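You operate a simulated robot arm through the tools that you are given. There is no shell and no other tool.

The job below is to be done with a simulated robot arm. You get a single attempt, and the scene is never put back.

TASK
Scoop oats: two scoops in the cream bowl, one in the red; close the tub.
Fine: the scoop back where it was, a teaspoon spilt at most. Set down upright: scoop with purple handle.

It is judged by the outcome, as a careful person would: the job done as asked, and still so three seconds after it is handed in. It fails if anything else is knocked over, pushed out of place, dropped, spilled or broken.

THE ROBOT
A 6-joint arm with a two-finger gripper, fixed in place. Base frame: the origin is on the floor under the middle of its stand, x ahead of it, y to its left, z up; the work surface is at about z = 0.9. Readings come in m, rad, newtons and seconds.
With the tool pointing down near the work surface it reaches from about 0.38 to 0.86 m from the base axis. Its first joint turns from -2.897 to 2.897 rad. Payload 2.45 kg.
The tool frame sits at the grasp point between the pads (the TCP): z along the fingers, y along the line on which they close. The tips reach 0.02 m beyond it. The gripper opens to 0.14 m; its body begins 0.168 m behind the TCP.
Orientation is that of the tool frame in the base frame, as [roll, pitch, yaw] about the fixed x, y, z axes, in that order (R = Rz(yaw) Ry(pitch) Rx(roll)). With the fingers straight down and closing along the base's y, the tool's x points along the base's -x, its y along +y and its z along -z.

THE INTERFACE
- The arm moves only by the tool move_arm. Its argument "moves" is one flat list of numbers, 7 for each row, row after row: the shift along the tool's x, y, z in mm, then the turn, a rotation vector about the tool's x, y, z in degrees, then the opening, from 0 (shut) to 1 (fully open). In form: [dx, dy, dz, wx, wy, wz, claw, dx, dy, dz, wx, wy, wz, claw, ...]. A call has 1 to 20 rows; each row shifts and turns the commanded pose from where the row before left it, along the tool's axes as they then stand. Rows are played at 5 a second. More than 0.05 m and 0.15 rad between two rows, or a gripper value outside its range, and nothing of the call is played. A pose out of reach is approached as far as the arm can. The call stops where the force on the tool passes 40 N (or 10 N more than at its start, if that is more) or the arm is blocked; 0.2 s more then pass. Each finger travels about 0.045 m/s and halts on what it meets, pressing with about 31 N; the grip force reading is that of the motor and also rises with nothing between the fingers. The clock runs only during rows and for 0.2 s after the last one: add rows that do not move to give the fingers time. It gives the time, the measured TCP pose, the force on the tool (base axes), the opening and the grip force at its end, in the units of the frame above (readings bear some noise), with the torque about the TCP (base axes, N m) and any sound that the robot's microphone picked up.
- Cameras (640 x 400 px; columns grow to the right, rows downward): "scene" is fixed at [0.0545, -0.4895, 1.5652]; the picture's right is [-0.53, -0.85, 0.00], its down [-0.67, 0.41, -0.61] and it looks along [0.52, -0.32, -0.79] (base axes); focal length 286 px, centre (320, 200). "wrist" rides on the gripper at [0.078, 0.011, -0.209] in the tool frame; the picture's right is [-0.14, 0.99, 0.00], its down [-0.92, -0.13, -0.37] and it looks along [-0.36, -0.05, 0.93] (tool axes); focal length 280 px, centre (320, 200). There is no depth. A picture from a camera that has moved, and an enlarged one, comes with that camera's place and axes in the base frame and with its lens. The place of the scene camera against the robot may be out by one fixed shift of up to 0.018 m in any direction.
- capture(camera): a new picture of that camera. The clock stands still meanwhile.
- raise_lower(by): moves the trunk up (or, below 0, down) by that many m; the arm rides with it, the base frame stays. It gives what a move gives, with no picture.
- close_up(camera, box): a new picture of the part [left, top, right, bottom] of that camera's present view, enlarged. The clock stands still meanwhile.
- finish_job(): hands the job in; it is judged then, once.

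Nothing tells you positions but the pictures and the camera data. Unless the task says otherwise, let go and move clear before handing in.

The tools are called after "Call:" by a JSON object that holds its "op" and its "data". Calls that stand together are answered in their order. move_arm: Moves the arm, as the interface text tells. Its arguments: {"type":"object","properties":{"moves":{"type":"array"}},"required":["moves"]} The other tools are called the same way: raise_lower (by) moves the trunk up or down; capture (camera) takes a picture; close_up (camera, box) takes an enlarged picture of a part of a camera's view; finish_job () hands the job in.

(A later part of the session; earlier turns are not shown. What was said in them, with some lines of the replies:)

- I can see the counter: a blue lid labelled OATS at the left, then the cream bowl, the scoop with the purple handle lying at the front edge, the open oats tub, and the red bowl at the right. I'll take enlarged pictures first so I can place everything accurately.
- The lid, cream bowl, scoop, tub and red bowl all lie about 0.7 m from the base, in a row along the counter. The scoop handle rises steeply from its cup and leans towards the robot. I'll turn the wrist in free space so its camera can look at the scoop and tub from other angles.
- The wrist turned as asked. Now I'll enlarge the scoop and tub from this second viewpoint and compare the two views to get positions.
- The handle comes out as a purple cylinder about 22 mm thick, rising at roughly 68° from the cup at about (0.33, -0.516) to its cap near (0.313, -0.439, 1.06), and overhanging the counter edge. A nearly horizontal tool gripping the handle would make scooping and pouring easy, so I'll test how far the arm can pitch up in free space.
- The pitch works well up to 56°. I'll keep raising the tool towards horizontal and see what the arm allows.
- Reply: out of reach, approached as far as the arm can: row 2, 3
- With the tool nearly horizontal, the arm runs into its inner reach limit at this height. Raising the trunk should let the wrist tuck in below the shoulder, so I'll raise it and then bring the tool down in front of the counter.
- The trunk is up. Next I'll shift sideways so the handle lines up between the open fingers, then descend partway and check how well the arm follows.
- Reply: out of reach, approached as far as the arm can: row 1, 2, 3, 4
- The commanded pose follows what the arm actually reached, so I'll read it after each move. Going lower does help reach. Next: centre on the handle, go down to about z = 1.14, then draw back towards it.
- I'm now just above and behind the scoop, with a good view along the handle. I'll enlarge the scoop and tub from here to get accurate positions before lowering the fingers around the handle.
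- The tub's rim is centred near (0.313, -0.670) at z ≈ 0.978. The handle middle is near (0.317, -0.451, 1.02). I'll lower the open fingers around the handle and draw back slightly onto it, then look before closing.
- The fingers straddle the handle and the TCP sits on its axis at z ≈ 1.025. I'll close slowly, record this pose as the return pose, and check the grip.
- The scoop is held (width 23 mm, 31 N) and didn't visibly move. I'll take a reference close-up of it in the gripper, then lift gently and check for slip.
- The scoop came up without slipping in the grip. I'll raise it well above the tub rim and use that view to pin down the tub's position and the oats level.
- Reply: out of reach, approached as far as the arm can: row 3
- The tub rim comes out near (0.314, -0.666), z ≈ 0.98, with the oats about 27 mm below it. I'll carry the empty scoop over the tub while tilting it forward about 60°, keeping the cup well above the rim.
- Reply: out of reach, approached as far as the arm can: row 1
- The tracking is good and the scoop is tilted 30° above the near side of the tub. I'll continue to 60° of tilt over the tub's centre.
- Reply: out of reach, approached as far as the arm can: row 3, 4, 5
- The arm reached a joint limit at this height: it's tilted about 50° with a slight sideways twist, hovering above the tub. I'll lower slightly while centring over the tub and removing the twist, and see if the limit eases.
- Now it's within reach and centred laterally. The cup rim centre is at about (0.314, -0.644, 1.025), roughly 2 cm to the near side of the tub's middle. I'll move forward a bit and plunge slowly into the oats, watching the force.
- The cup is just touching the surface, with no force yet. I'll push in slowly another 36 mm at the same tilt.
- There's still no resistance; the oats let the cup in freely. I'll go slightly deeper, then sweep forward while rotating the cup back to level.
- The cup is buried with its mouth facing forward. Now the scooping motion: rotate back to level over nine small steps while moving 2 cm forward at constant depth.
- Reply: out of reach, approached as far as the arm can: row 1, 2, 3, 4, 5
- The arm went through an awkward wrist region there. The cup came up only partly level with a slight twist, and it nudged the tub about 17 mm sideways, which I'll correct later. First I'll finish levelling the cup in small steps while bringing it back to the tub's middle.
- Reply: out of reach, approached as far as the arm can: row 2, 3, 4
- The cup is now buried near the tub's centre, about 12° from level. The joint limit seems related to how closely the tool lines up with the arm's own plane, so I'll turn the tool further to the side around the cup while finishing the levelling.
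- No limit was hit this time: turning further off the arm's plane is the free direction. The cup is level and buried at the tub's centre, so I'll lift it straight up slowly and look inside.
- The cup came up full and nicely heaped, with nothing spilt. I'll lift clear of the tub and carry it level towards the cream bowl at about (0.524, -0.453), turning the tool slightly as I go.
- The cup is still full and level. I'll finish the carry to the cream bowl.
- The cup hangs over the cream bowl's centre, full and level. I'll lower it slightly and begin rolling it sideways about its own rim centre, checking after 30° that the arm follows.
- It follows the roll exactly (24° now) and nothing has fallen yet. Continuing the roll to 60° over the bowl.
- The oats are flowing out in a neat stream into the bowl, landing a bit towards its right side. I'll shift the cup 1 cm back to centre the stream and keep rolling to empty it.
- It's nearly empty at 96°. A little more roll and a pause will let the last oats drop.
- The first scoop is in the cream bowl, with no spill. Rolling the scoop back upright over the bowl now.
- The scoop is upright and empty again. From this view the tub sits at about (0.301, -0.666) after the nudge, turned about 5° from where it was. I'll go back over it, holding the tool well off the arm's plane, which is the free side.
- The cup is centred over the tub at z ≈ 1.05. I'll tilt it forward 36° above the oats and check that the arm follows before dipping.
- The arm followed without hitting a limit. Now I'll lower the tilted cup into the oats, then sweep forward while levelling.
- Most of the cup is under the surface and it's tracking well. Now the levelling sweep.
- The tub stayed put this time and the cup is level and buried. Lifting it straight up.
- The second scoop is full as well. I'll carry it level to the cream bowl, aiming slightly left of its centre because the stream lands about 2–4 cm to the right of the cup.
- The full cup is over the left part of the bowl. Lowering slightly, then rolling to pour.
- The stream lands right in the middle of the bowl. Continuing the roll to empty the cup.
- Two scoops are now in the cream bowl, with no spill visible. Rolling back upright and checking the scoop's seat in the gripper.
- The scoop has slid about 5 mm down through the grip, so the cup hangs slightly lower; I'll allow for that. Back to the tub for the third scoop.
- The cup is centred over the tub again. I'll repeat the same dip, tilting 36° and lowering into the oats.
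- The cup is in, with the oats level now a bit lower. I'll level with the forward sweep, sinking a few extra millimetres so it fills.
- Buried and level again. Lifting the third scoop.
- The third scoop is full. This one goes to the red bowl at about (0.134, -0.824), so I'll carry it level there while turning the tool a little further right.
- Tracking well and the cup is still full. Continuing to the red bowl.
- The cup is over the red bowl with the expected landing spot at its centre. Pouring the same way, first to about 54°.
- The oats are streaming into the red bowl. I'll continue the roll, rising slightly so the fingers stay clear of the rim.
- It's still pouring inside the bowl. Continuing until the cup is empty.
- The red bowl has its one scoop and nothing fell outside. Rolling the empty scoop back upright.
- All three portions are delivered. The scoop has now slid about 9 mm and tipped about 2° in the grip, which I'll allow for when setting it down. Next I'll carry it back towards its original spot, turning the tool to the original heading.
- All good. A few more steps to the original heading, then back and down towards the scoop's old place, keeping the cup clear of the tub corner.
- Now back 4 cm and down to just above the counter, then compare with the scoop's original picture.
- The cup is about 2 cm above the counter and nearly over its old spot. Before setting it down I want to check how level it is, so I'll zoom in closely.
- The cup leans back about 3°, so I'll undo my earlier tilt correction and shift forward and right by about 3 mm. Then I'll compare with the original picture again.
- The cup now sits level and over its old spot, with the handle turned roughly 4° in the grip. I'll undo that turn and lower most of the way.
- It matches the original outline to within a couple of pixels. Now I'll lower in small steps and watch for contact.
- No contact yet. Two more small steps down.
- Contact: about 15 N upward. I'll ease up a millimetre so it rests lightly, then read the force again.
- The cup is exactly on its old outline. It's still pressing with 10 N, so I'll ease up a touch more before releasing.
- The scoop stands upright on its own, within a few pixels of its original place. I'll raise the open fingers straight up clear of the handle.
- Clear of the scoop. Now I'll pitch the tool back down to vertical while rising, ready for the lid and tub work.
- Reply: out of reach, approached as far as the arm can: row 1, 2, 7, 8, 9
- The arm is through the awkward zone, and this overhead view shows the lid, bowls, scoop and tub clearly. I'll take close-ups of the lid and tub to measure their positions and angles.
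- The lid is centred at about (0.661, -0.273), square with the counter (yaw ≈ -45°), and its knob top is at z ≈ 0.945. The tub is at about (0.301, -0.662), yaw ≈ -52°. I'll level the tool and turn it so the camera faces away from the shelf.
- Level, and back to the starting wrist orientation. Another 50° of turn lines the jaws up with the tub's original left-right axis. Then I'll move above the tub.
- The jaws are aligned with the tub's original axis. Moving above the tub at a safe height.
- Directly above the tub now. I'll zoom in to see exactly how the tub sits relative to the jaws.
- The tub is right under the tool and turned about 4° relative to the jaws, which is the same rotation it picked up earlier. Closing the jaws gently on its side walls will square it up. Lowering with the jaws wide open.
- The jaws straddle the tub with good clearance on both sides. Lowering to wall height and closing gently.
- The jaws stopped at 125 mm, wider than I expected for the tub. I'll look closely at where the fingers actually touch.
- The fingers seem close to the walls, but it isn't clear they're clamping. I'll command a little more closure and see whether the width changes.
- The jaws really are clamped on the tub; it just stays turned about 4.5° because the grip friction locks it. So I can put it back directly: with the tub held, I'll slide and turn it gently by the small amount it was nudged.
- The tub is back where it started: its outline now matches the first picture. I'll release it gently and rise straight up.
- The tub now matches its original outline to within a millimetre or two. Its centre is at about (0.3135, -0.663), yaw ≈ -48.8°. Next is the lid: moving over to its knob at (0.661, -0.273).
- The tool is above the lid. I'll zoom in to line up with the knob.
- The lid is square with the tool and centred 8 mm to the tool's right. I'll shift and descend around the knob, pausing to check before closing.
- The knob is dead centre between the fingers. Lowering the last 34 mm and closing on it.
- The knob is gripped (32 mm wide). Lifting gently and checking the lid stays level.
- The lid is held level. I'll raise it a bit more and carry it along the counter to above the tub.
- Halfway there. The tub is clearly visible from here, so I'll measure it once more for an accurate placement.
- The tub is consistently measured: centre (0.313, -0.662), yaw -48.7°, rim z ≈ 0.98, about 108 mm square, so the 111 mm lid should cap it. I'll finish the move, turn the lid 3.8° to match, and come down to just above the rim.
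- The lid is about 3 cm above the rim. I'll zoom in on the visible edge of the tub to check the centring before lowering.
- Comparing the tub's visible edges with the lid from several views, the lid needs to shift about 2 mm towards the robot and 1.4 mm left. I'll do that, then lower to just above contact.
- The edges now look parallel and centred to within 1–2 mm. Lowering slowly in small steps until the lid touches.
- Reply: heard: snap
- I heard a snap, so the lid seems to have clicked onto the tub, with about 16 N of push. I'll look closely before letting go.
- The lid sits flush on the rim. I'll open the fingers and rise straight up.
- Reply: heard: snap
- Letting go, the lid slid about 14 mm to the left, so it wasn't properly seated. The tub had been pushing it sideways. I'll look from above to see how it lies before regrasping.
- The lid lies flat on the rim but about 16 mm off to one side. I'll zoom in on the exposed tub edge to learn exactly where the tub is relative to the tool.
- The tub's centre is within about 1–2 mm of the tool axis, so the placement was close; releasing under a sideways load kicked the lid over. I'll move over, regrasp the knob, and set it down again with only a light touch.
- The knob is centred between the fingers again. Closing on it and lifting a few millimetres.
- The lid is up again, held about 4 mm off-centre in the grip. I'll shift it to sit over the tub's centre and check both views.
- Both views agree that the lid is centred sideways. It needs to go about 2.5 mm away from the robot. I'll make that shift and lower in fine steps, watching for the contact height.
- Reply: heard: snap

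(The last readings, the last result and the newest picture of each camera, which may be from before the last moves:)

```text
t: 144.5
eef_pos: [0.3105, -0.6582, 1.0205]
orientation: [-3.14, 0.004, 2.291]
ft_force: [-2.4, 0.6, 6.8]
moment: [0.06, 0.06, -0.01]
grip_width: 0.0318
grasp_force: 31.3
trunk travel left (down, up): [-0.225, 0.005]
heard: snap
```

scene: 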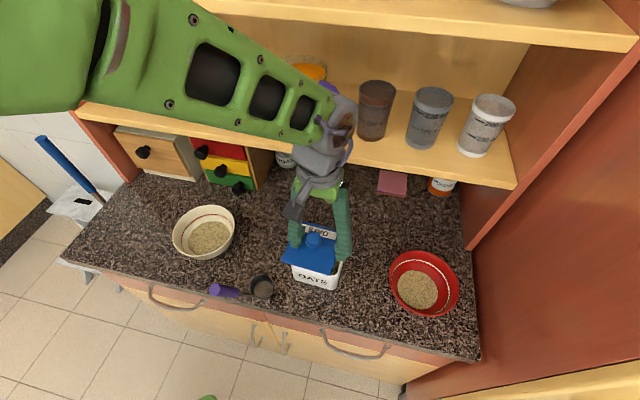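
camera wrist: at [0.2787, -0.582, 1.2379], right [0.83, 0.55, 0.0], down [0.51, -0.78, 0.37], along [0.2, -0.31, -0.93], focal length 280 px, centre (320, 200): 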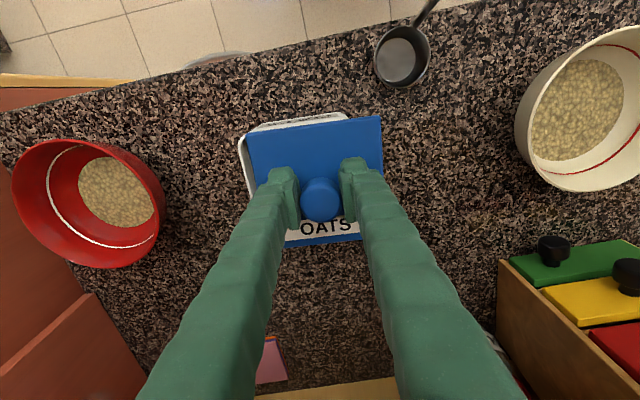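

Contact came gently at 7 N, with another snap sound. Looking before doing anything else.

Call:
{"op": "close_up", "data": {"camera": "scene", "box": [280, 225, 360, 300]}}

Call:
{"op": "close_up", "data": {"camera": "wrist", "box": [235, 90, 395, 250]}}

```text
5.33 times, centred on (320, 262) of scene
camera zoom: at [0.0545, -0.4895, 1.5652], right [-0.53, -0.85, 0.0], down [-0.67, 0.41, -0.61], along [0.52, -0.32, -0.79], focal length 1527 px, centre (320, -133)
```

zoom: 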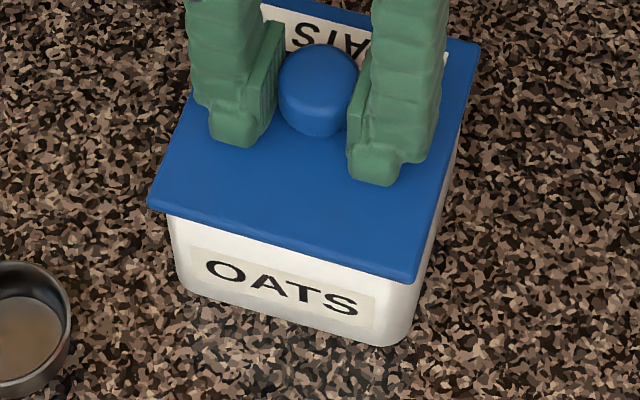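

```text
2.50 times, centred on (315, 170) of wrist
camera zoom: at [0.267, -0.5916, 1.2287], right [0.83, 0.55, 0.0], down [0.51, -0.77, 0.37], along [0.21, -0.31, -0.93], focal length 701 px, centre (332, 275)
```

zoom: 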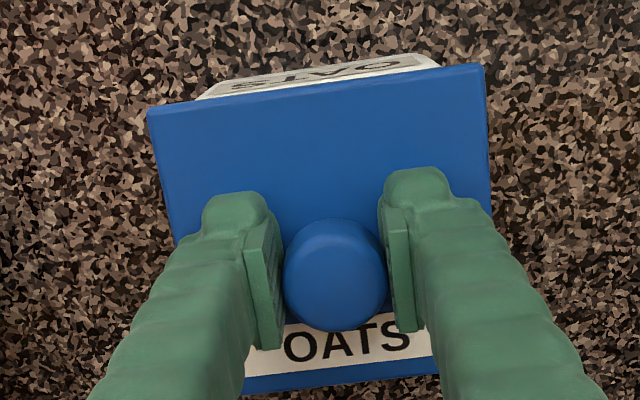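

It looks seated. I'll ease up a millimetre to see whether the lid now holds to the tub.

Call:
{"op": "move_arm", "data": {"moves": [0, 0, -0.8, 0, 0, 0, 0, 0, 0, 0, 0, 0, 0, 0]}}

```text
t: 145.1
eef_pos: [0.3121, -0.6585, 1.0207]
orientation: [3.141, 0.006, 2.291]
ft_force: [-1.0, 0.0, 2.0]
moment: [-0.05, 0.0, -0.01]
grip_width: 0.0321
grasp_force: 31.5
trunk travel left (down, up): [-0.225, 0.005]
```

The load is now only about 2 N. Releasing very gradually this time.

Call:
{"op": "move_arm", "data": {"moves": [0, 0, 0, 0, 0, 0, 0.15, 0, 0, 0, 0, 0, 0, 0.2, 0, 0, 0, 0, 0, 0, 0.22, 0, 0, 0, 0, 0, 0, 0.23, 0, 0, 0, 0, 0, 0, 0.24, 0, 0, 0, 0, 0, 0, 0.25]}}

Call:
{"op": "close_up", "data": {"camera": "scene", "box": [280, 225, 360, 300]}}

Call:
{"op": "close_up", "data": {"camera": "wrist", "box": [235, 90, 395, 250]}}

```text
t: 146.5
eef_pos: [0.3105, -0.6589, 1.0207]
orientation: [-3.141, 0.002, 2.292]
ft_force: [0.3, 0.6, 0.4]
moment: [-0.01, 0.03, -0.02]
grip_width: 0.0349
grasp_force: 0.0
trunk travel left (down, up): [-0.225, 0.005]
```

```text
5.33 times, centred on (320, 262) of scene
camera zoom: at [0.0545, -0.4895, 1.5652], right [-0.53, -0.85, 0.0], down [-0.67, 0.41, -0.61], along [0.52, -0.32, -0.79], focal length 1527 px, centre (320, -133)
```

zoom: 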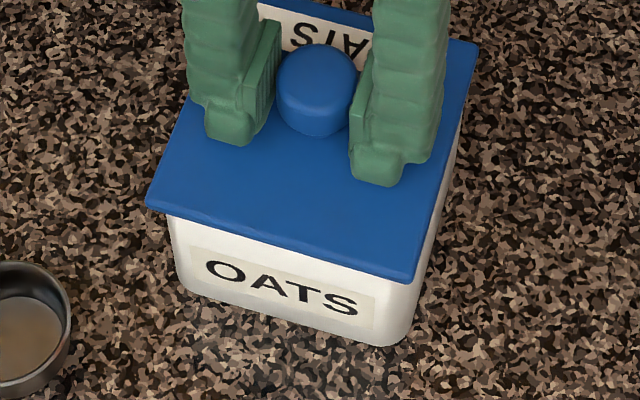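

```text
2.50 times, centred on (315, 170) of wrist
camera zoom: at [0.2675, -0.5917, 1.2286], right [0.83, 0.55, 0.0], down [0.51, -0.78, 0.37], along [0.2, -0.31, -0.93], focal length 701 px, centre (332, 275)
```

zoom: 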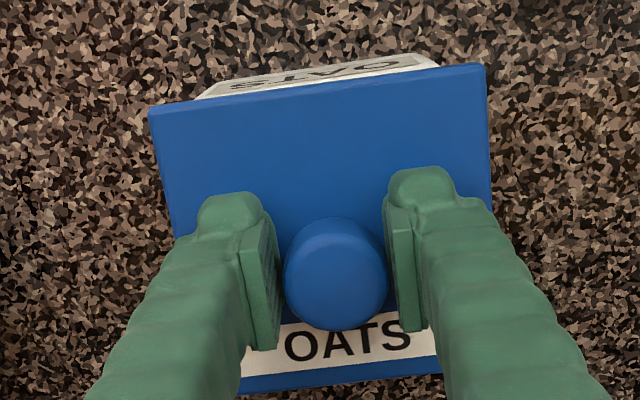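

The pads are off the knob and the lid has stayed in place. Opening further, slowly.

Call:
{"op": "move_arm", "data": {"moves": [0, 0, 0, 0, 0, 0, 0.27, 0, 0, 0, 0, 0, 0, 0.3, 0, 0, 0, 0, 0, 0, 0.35, 0, 0, 0, 0, 0, 0, 0.42, 0, 0, 0, 0, 0, 0, 0.5, 0, 0, 0, 0, 0, 0, 0.5]}}

Call:
{"op": "close_up", "data": {"camera": "scene", "box": [280, 225, 360, 300]}}

Call:
{"op": "close_up", "data": {"camera": "wrist", "box": [235, 90, 395, 250]}}

```text
t: 147.9
eef_pos: [0.3118, -0.6587, 1.0209]
orientation: [-3.141, 0.004, 2.292]
ft_force: [0.4, 0.6, 0.0]
moment: [-0.03, 0.02, 0.01]
grip_width: 0.0701
grasp_force: 0.1
trunk travel left (down, up): [-0.225, 0.005]
```

```text
5.33 times, centred on (320, 262) of scene
camera zoom: at [0.0545, -0.4895, 1.5652], right [-0.53, -0.85, 0.0], down [-0.67, 0.41, -0.61], along [0.52, -0.32, -0.79], focal length 1527 px, centre (320, -133)
```

zoom: 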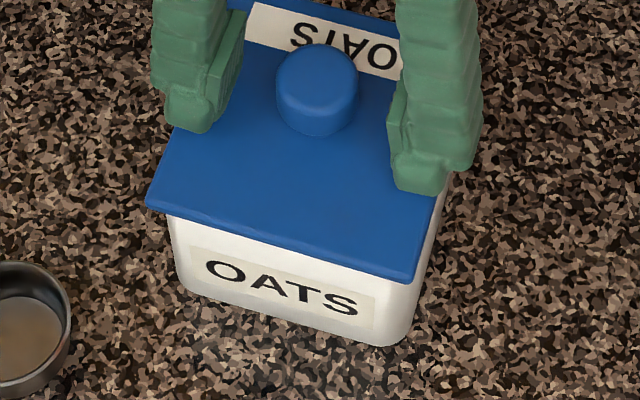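

```text
2.50 times, centred on (315, 170) of wrist
camera zoom: at [0.2674, -0.5917, 1.2287], right [0.83, 0.55, 0.0], down [0.51, -0.78, 0.37], along [0.2, -0.31, -0.93], focal length 701 px, centre (332, 275)
```

zoom: 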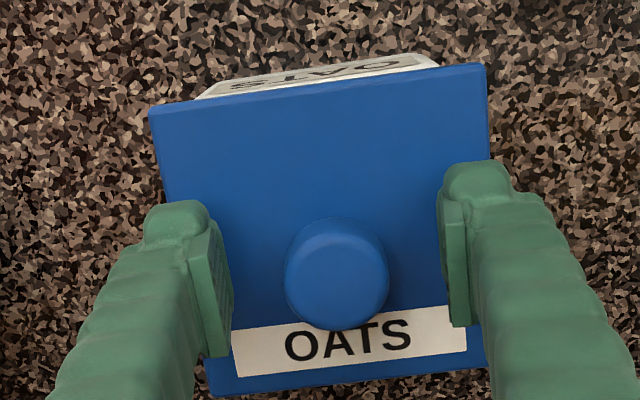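

The lid stays put, centred on the tub. I'll raise the fingers clear and then tilt the camera for a lower view of the joint between lid and tub.

Call:
{"op": "move_arm", "data": {"moves": [0, 0, -10, 0, 0, 0, 0.5, 0, 0, -30, 0, 0, 0, 0.5, 0, 0, -40, 0, 0, 0, 0.5, 0, 0, -30, 0, 0, 0, 0.5, 0, 0, 0, 0, 0, 0, 0.5]}}

Call:
{"op": "close_up", "data": {"camera": "wrist", "box": [240, 80, 400, 220]}}

Call:
{"op": "close_up", "data": {"camera": "scene", "box": [270, 215, 370, 300]}}

```text
t: 149.1
eef_pos: [0.308, -0.66, 1.1278]
orientation: [3.14, 0.003, 2.292]
ft_force: [-0.6, -0.4, 0.2]
moment: [0.0, 0.01, -0.01]
grip_width: 0.0699
grasp_force: 0.2
trunk travel left (down, up): [-0.225, 0.005]
```

```text
2.86 times, centred on (320, 150) of wrist
camera zoom: at [0.2651, -0.5931, 1.3372], right [0.83, 0.55, 0.0], down [0.51, -0.78, 0.37], along [0.2, -0.31, -0.93], focal length 801 px, centre (320, 343)
```

zoom: 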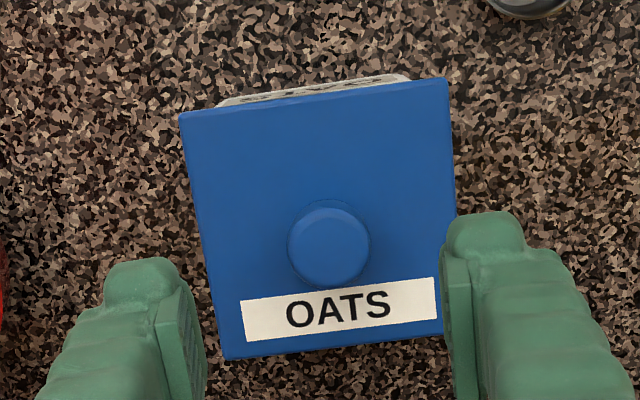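

```text
4.71 times, centred on (320, 258) of scene
camera zoom: at [0.0545, -0.4895, 1.5652], right [-0.53, -0.85, 0.0], down [-0.67, 0.41, -0.61], along [0.52, -0.32, -0.79], focal length 1347 px, centre (320, -71)
```

zoom: 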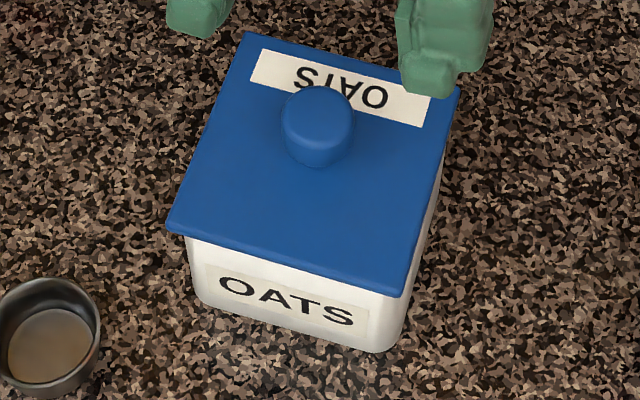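

From above the lid is square and covers the tub. Now tilting the tool for a low side view of the rim.

Call:
{"op": "move_arm", "data": {"moves": [0, 0, 0, 0, -8, 0, 0.5, 0, 0, 0, 0, -8, 0, 0.5, 0, 0, 0, 0, -8, 0, 0.5, 0, 0, 0, 0, -8, 0, 0.5, 0, 0, 0, 0, -8, 0, 0.5, 0, 0, 0, 0, 0, 0, 0.5]}}

Call:
{"op": "capture", "data": {"camera": "wrist"}}

Call:
{"op": "capture", "data": {"camera": "scene"}}

```text
t: 150.5
eef_pos: [0.3175, -0.6518, 1.128]
orientation: [3.107, 0.615, 2.29]
ft_force: [0.1, -0.6, 0.6]
moment: [0.01, 0.02, -0.02]
grip_width: 0.0704
grasp_force: 0.0
out of reach, approached as far as the arm can: row 5
trunk travel left (down, up): [-0.225, 0.005]
```

```text
taken
camera wrist: at [0.1996, -0.5098, 1.2529], right [0.81, 0.58, 0.11], down [0.25, -0.5, 0.83], along [0.53, -0.64, -0.55], focal length 280 px, centre (320, 200)
```

wrist: 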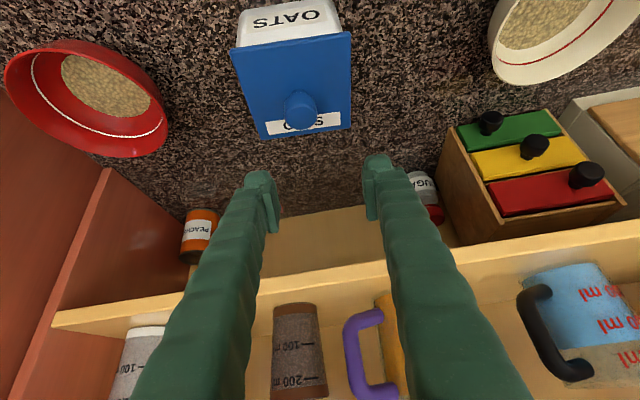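

```text
taken
```

scene: 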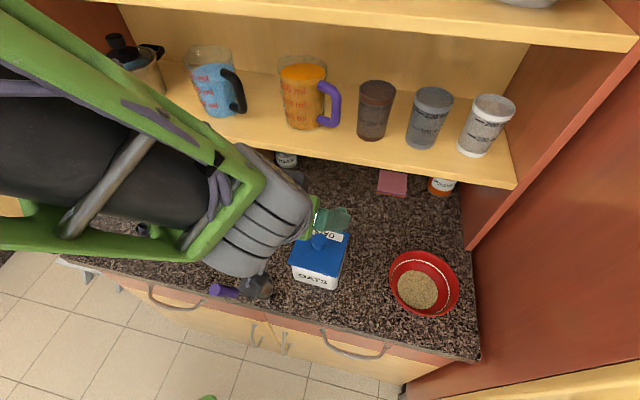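

The picture is upside down, but the tub's front and the lid are visible. Zooming in on the joint.

Call:
{"op": "close_up", "data": {"camera": "wrist", "box": [220, 0, 365, 90]}}

```text
4.41 times, centred on (292, 45) of wrist
camera zoom: at [0.1996, -0.5098, 1.2529], right [0.81, 0.58, 0.11], down [0.25, -0.5, 0.83], along [0.53, -0.64, -0.55], focal length 1238 px, centre (441, 884)
```

zoom: 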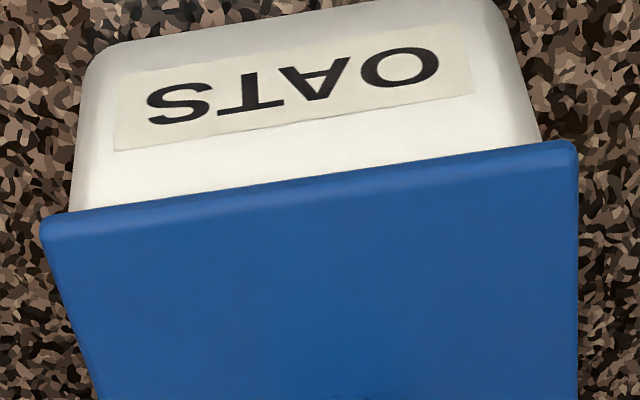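

From this angle the lid's overhang is even on both sides. I'll back off toward the robot and come lower, clear of the scoop, to see whether there's any gap under the lid.

Call:
{"op": "move_arm", "data": {"moves": [30.6, 0, -21.6, 0, 0, 0, 0.5, 30.6, 0, -21.6, 0, 0, 0, 0.5, 30.6, 0, -21.6, 0, 0, 0, 0.5, 30.6, 0, -21.6, 0, 0, 0, 0.5, 0, 0, 0, 0, 0, 0, 0.5]}}

Call:
{"op": "capture", "data": {"camera": "wrist"}}

Call:
{"op": "capture", "data": {"camera": "scene"}}

```text
t: 151.7
eef_pos: [0.2153, -0.5429, 1.1277]
orientation: [3.109, 0.615, 2.289]
ft_force: [-0.1, -0.2, -0.5]
moment: [0.03, 0.0, 0.0]
grip_width: 0.0701
grasp_force: 0.2
trunk travel left (down, up): [-0.225, 0.005]
```

```text
taken
camera wrist: at [0.0969, -0.4004, 1.2524], right [0.81, 0.58, 0.11], down [0.25, -0.5, 0.83], along [0.54, -0.64, -0.55], focal length 280 px, centre (320, 200)
```

wrist: 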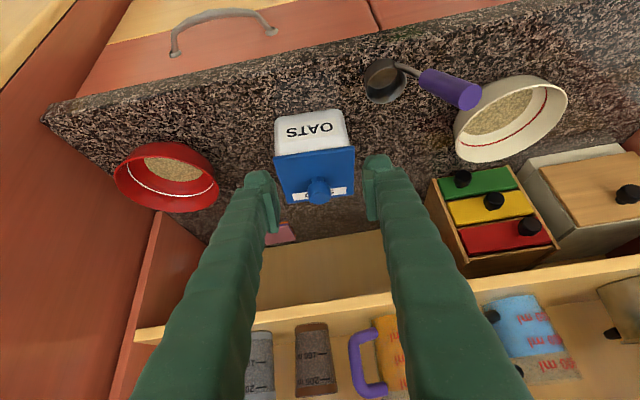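

```text
taken
```

scene: 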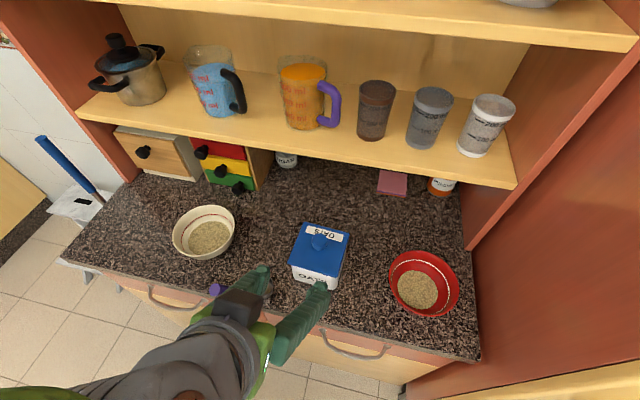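

Still clear of everything. Now going lower by 15 cm in front of the counter for a flatter view.

Call:
{"op": "move_arm", "data": {"moves": [21.6, 0, 30.6, 0, 0, 0, 0.5, 21.6, 0, 30.6, 0, 0, 0, 0.5, 21.6, 0, 30.6, 0, 0, 0, 0.5, 21.6, 0, 30.6, 0, 0, 0, 0.5, 0, 0, 0, 0, 0, 0, 0.5]}}

Call:
{"op": "capture", "data": {"camera": "wrist"}}

Call:
{"op": "capture", "data": {"camera": "scene"}}

```text
t: 152.9
eef_pos: [0.2214, -0.5482, 0.9846]
orientation: [3.097, 0.61, 2.284]
ft_force: [0.2, -0.2, 0.0]
moment: [-0.01, 0.0, 0.05]
grip_width: 0.0698
grasp_force: 0.3
out of reach, approached as far as the arm can: row 4
trunk travel left (down, up): [-0.225, 0.005]
```

```text
taken
camera wrist: at [0.1014, -0.4071, 1.111], right [0.8, 0.58, 0.12], down [0.25, -0.51, 0.83], along [0.54, -0.64, -0.55], focal length 280 px, centre (320, 200)
```

wrist: 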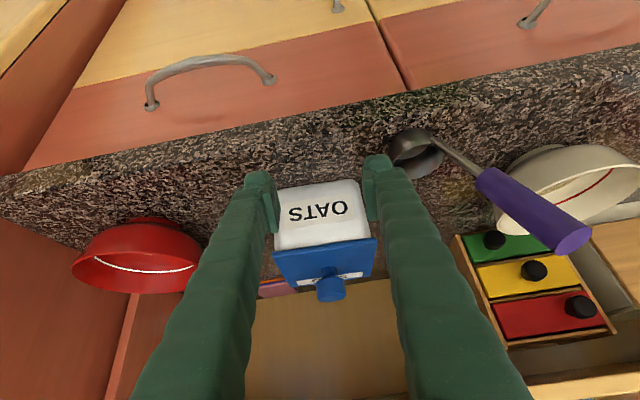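

```text
taken
```

scene: 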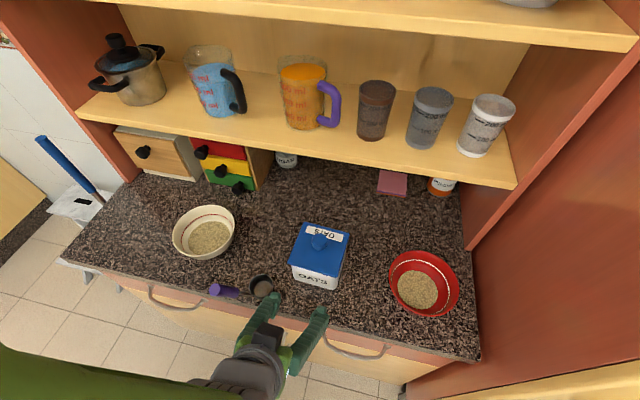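

I have a good low view now, but the left finger is near the scoop, so I won't go any lower. Zooming in on the lid joint.

Call:
{"op": "close_up", "data": {"camera": "wrist", "box": [262, 170, 388, 310]}}

Call:
{"op": "close_up", "data": {"camera": "wrist", "box": [262, 215, 388, 275]}}

Call:
{"op": "close_up", "data": {"camera": "scene", "box": [200, 260, 350, 350]}}

```text
2.86 times, centred on (325, 240) of wrist
camera zoom: at [0.1014, -0.4071, 1.111], right [0.8, 0.58, 0.12], down [0.25, -0.51, 0.83], along [0.54, -0.64, -0.55], focal length 801 px, centre (306, 86)
```

zoom: 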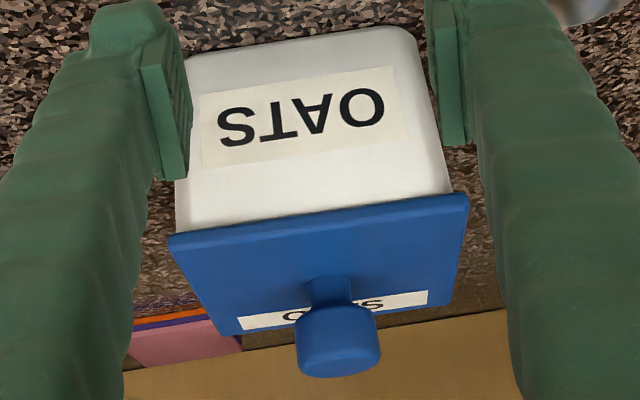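

```text
5.08 times, centred on (325, 245) of wrist
camera zoom: at [0.1014, -0.4071, 1.111], right [0.8, 0.58, 0.12], down [0.25, -0.51, 0.83], along [0.54, -0.64, -0.55], focal length 1424 px, centre (295, -29)
```

zoom: 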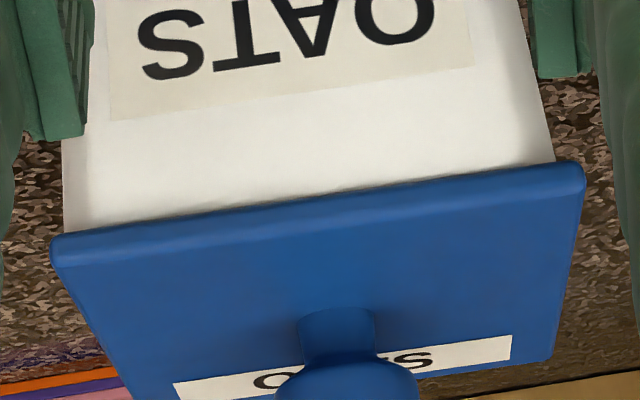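

```text
4.27 times, centred on (275, 305) of scene
camera zoom: at [0.0545, -0.4895, 1.5652], right [-0.53, -0.85, 0.0], down [-0.67, 0.41, -0.61], along [0.52, -0.32, -0.79], focal length 1221 px, centre (512, -248)
```

zoom: 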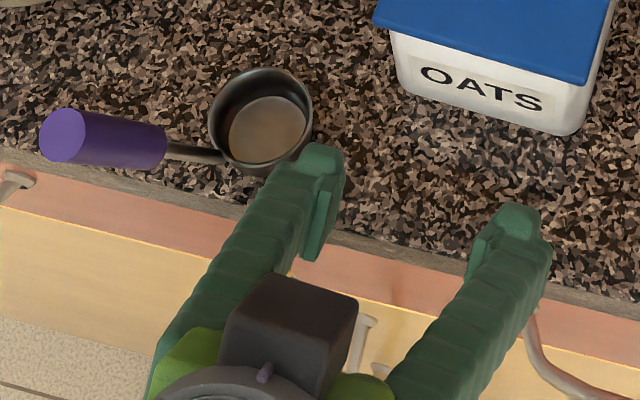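

The low view shows the lid plate resting directly on the rim with no gap, overhanging evenly to within about 2 mm. Now I'll retreat straight up, away from the scoop.

Call:
{"op": "move_arm", "data": {"moves": [-11, 0, -15.5, 0, 0, 0, 0.5, -21.6, 0, -30.6, 0, 0, 0, 0.5, -21.6, 0, -30.6, 0, 0, 0, 0.5, -21.6, 0, -30.6, 0, 0, 0, 0.5, -21.6, 0, -30.6, 0, 0, 0, 0.5, 0, 0, 0, 0, 0, 0, 0.5]}}

Call:
{"op": "capture", "data": {"camera": "scene"}}

Call:
{"op": "capture", "data": {"camera": "wrist"}}

```text
t: 154.3
eef_pos: [0.2172, -0.5513, 1.152]
orientation: [3.11, 0.617, 2.289]
ft_force: [0.0, 0.1, -0.2]
moment: [0.01, 0.0, 0.03]
grip_width: 0.07
grasp_force: 0.1
trunk travel left (down, up): [-0.225, 0.005]
```

```text
taken
```

scene: 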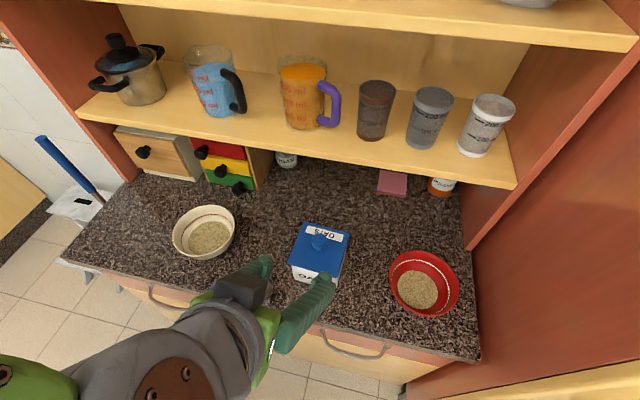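

```text
taken
camera wrist: at [0.0983, -0.409, 1.2766], right [0.81, 0.58, 0.11], down [0.25, -0.5, 0.83], along [0.54, -0.64, -0.55], focal length 280 px, centre (320, 200)
```

wrist: 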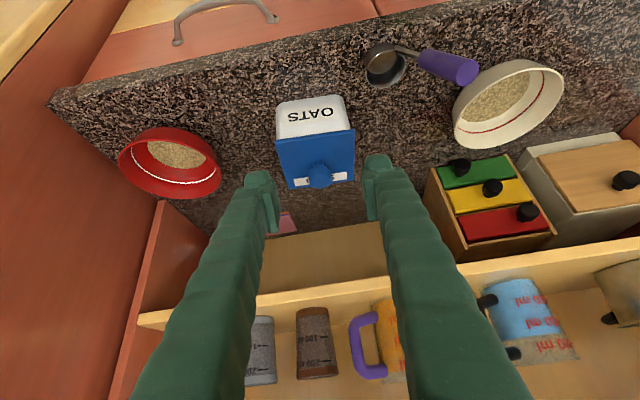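

Rising further and levelling the tool so the whole counter is visible for a final check.

Call:
{"op": "move_arm", "data": {"moves": [0, 0, -25, 0, 7, 0, 0.5, 0, 0, -25, 0, 7, 0, 0.5, 0, 0, -25, 0, 7, 0, 0.5, 0, 0, -25, 0, 7, 0, 0.5, 0, 0, -25, 0, 7, 0, 0.5, 0, 0, 0, 0, 0, 0, 0.5]}}

Call:
{"op": "capture", "data": {"camera": "scene"}}

Call:
{"op": "capture", "data": {"camera": "wrist"}}

```text
t: 155.7
eef_pos: [0.1848, -0.52, 1.2661]
orientation: [3.116, 0.005, 2.309]
ft_force: [0.5, 0.3, 0.6]
moment: [-0.01, -0.03, -0.04]
grip_width: 0.0702
grasp_force: 0.0
trunk travel left (down, up): [-0.225, 0.005]
```

```text
taken
```

scene: 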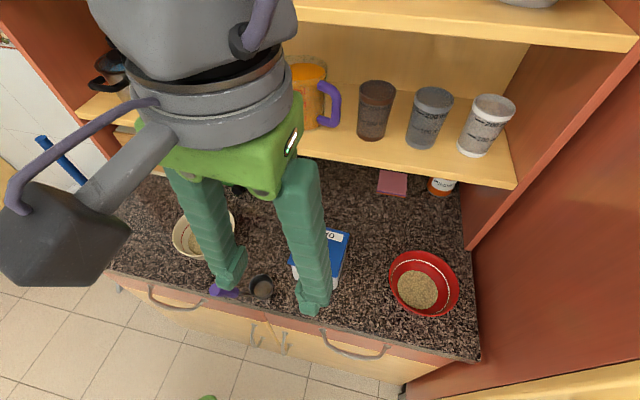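

```text
taken
camera wrist: at [0.1357, -0.4576, 1.4744], right [0.82, 0.56, 0.03], down [0.52, -0.77, 0.37], along [0.23, -0.29, -0.93], focal length 280 px, centre (320, 200)
```

wrist: 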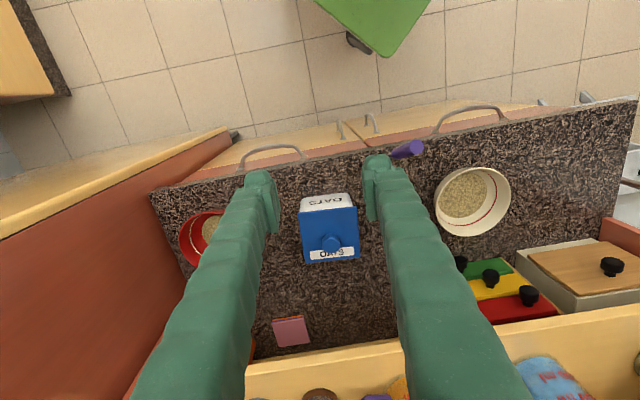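

I'm rather close to the scene camera, so I'll move back near the starting position and look over everything.

Call:
{"op": "move_arm", "data": {"moves": [-18, 43.7, -10, 0, 0, 0, 0.5, -18, 43.7, -15, 0, 0, 0, 0.5, -18, 43.7, -15, 0, 0, 0, 0.5, -18, 43.7, -15, 0, 0, 0, 0.5, 0, 0, 0, 0, 0, 0, 0.5]}}

Call:
{"op": "capture", "data": {"camera": "scene"}}

Call:
{"op": "close_up", "data": {"camera": "scene", "box": [190, 210, 370, 322]}}

Call:
{"op": "capture", "data": {"camera": "wrist"}}

```text
t: 156.9
eef_pos: [0.3617, -0.4574, 1.3267]
orientation: [3.114, 0.005, 2.311]
ft_force: [0.6, 0.5, 0.1]
moment: [0.01, -0.06, 0.0]
grip_width: 0.0698
grasp_force: 0.1
trunk travel left (down, up): [-0.225, 0.005]
```

```text
taken
```

scene: 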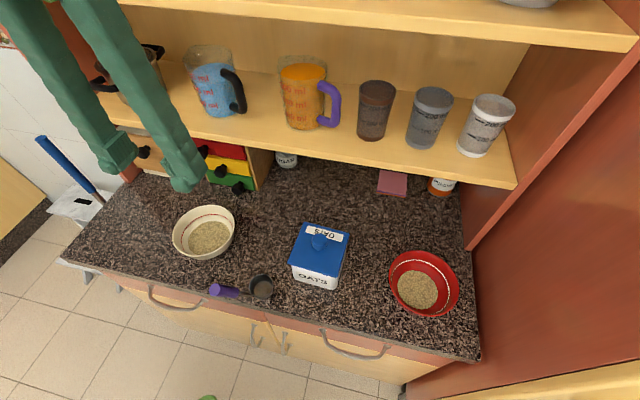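

```text
3.56 times, centred on (280, 266) of scene
camera zoom: at [0.0545, -0.4895, 1.5652], right [-0.53, -0.85, 0.0], down [-0.67, 0.41, -0.61], along [0.52, -0.32, -0.79], focal length 1018 px, centre (462, -35)
```

zoom: 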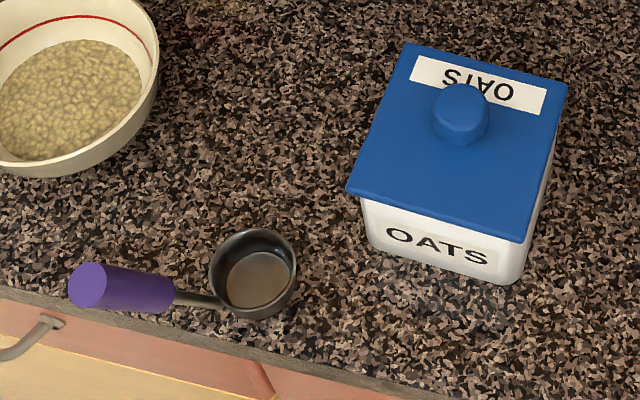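

```text
taken
camera wrist: at [0.3128, -0.3953, 1.5344], right [0.82, 0.56, 0.03], down [0.52, -0.77, 0.37], along [0.23, -0.29, -0.93], focal length 280 px, centre (320, 200)
```

wrist: 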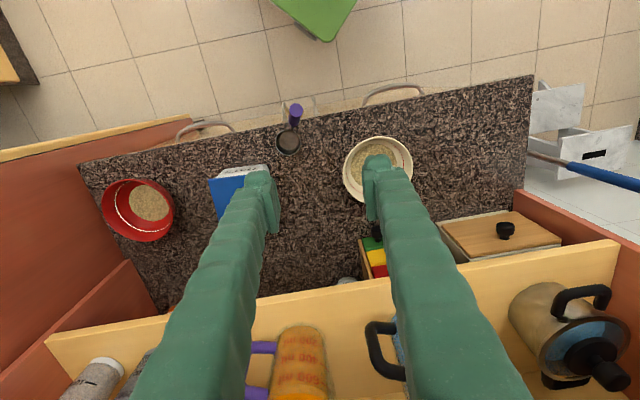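

The final check looks right. Two scoops are in the cream bowl and one in the red. The lid is on the tub, the scoop stands upright on its old spot, no spill is visible, and the arm is clear. Handing in.

Call:
{"op": "finish_job", "data": {}}

```text
The job is handed in.
```

The job is handed in. The cream bowl has two scoops of oats, the red bowl has one, and the lid is back on the tub. I don't have the verdict, so this is what I saw in the pictures.

- **Scoops:** all three came up full and poured cleanly. No spilt oats were visible in the final pictures.
- **Scoop:** it stands upright on its old spot, within a few millimetres in the pictures.
- **Tub:** I nudged it about 15 mm and turned it about 5° during the first scoop. I then moved it back by hand, to within a millimetre or two of its first outline.
- **Lid:** the first time I set it down, it slid about 16 mm sideways when I let go, so I regrasped and replaced it. The second time I heard a snap on contact. It stayed put after release and sits flat on the rim, off-centre by about 2 mm. I didn't test whether it is latched.
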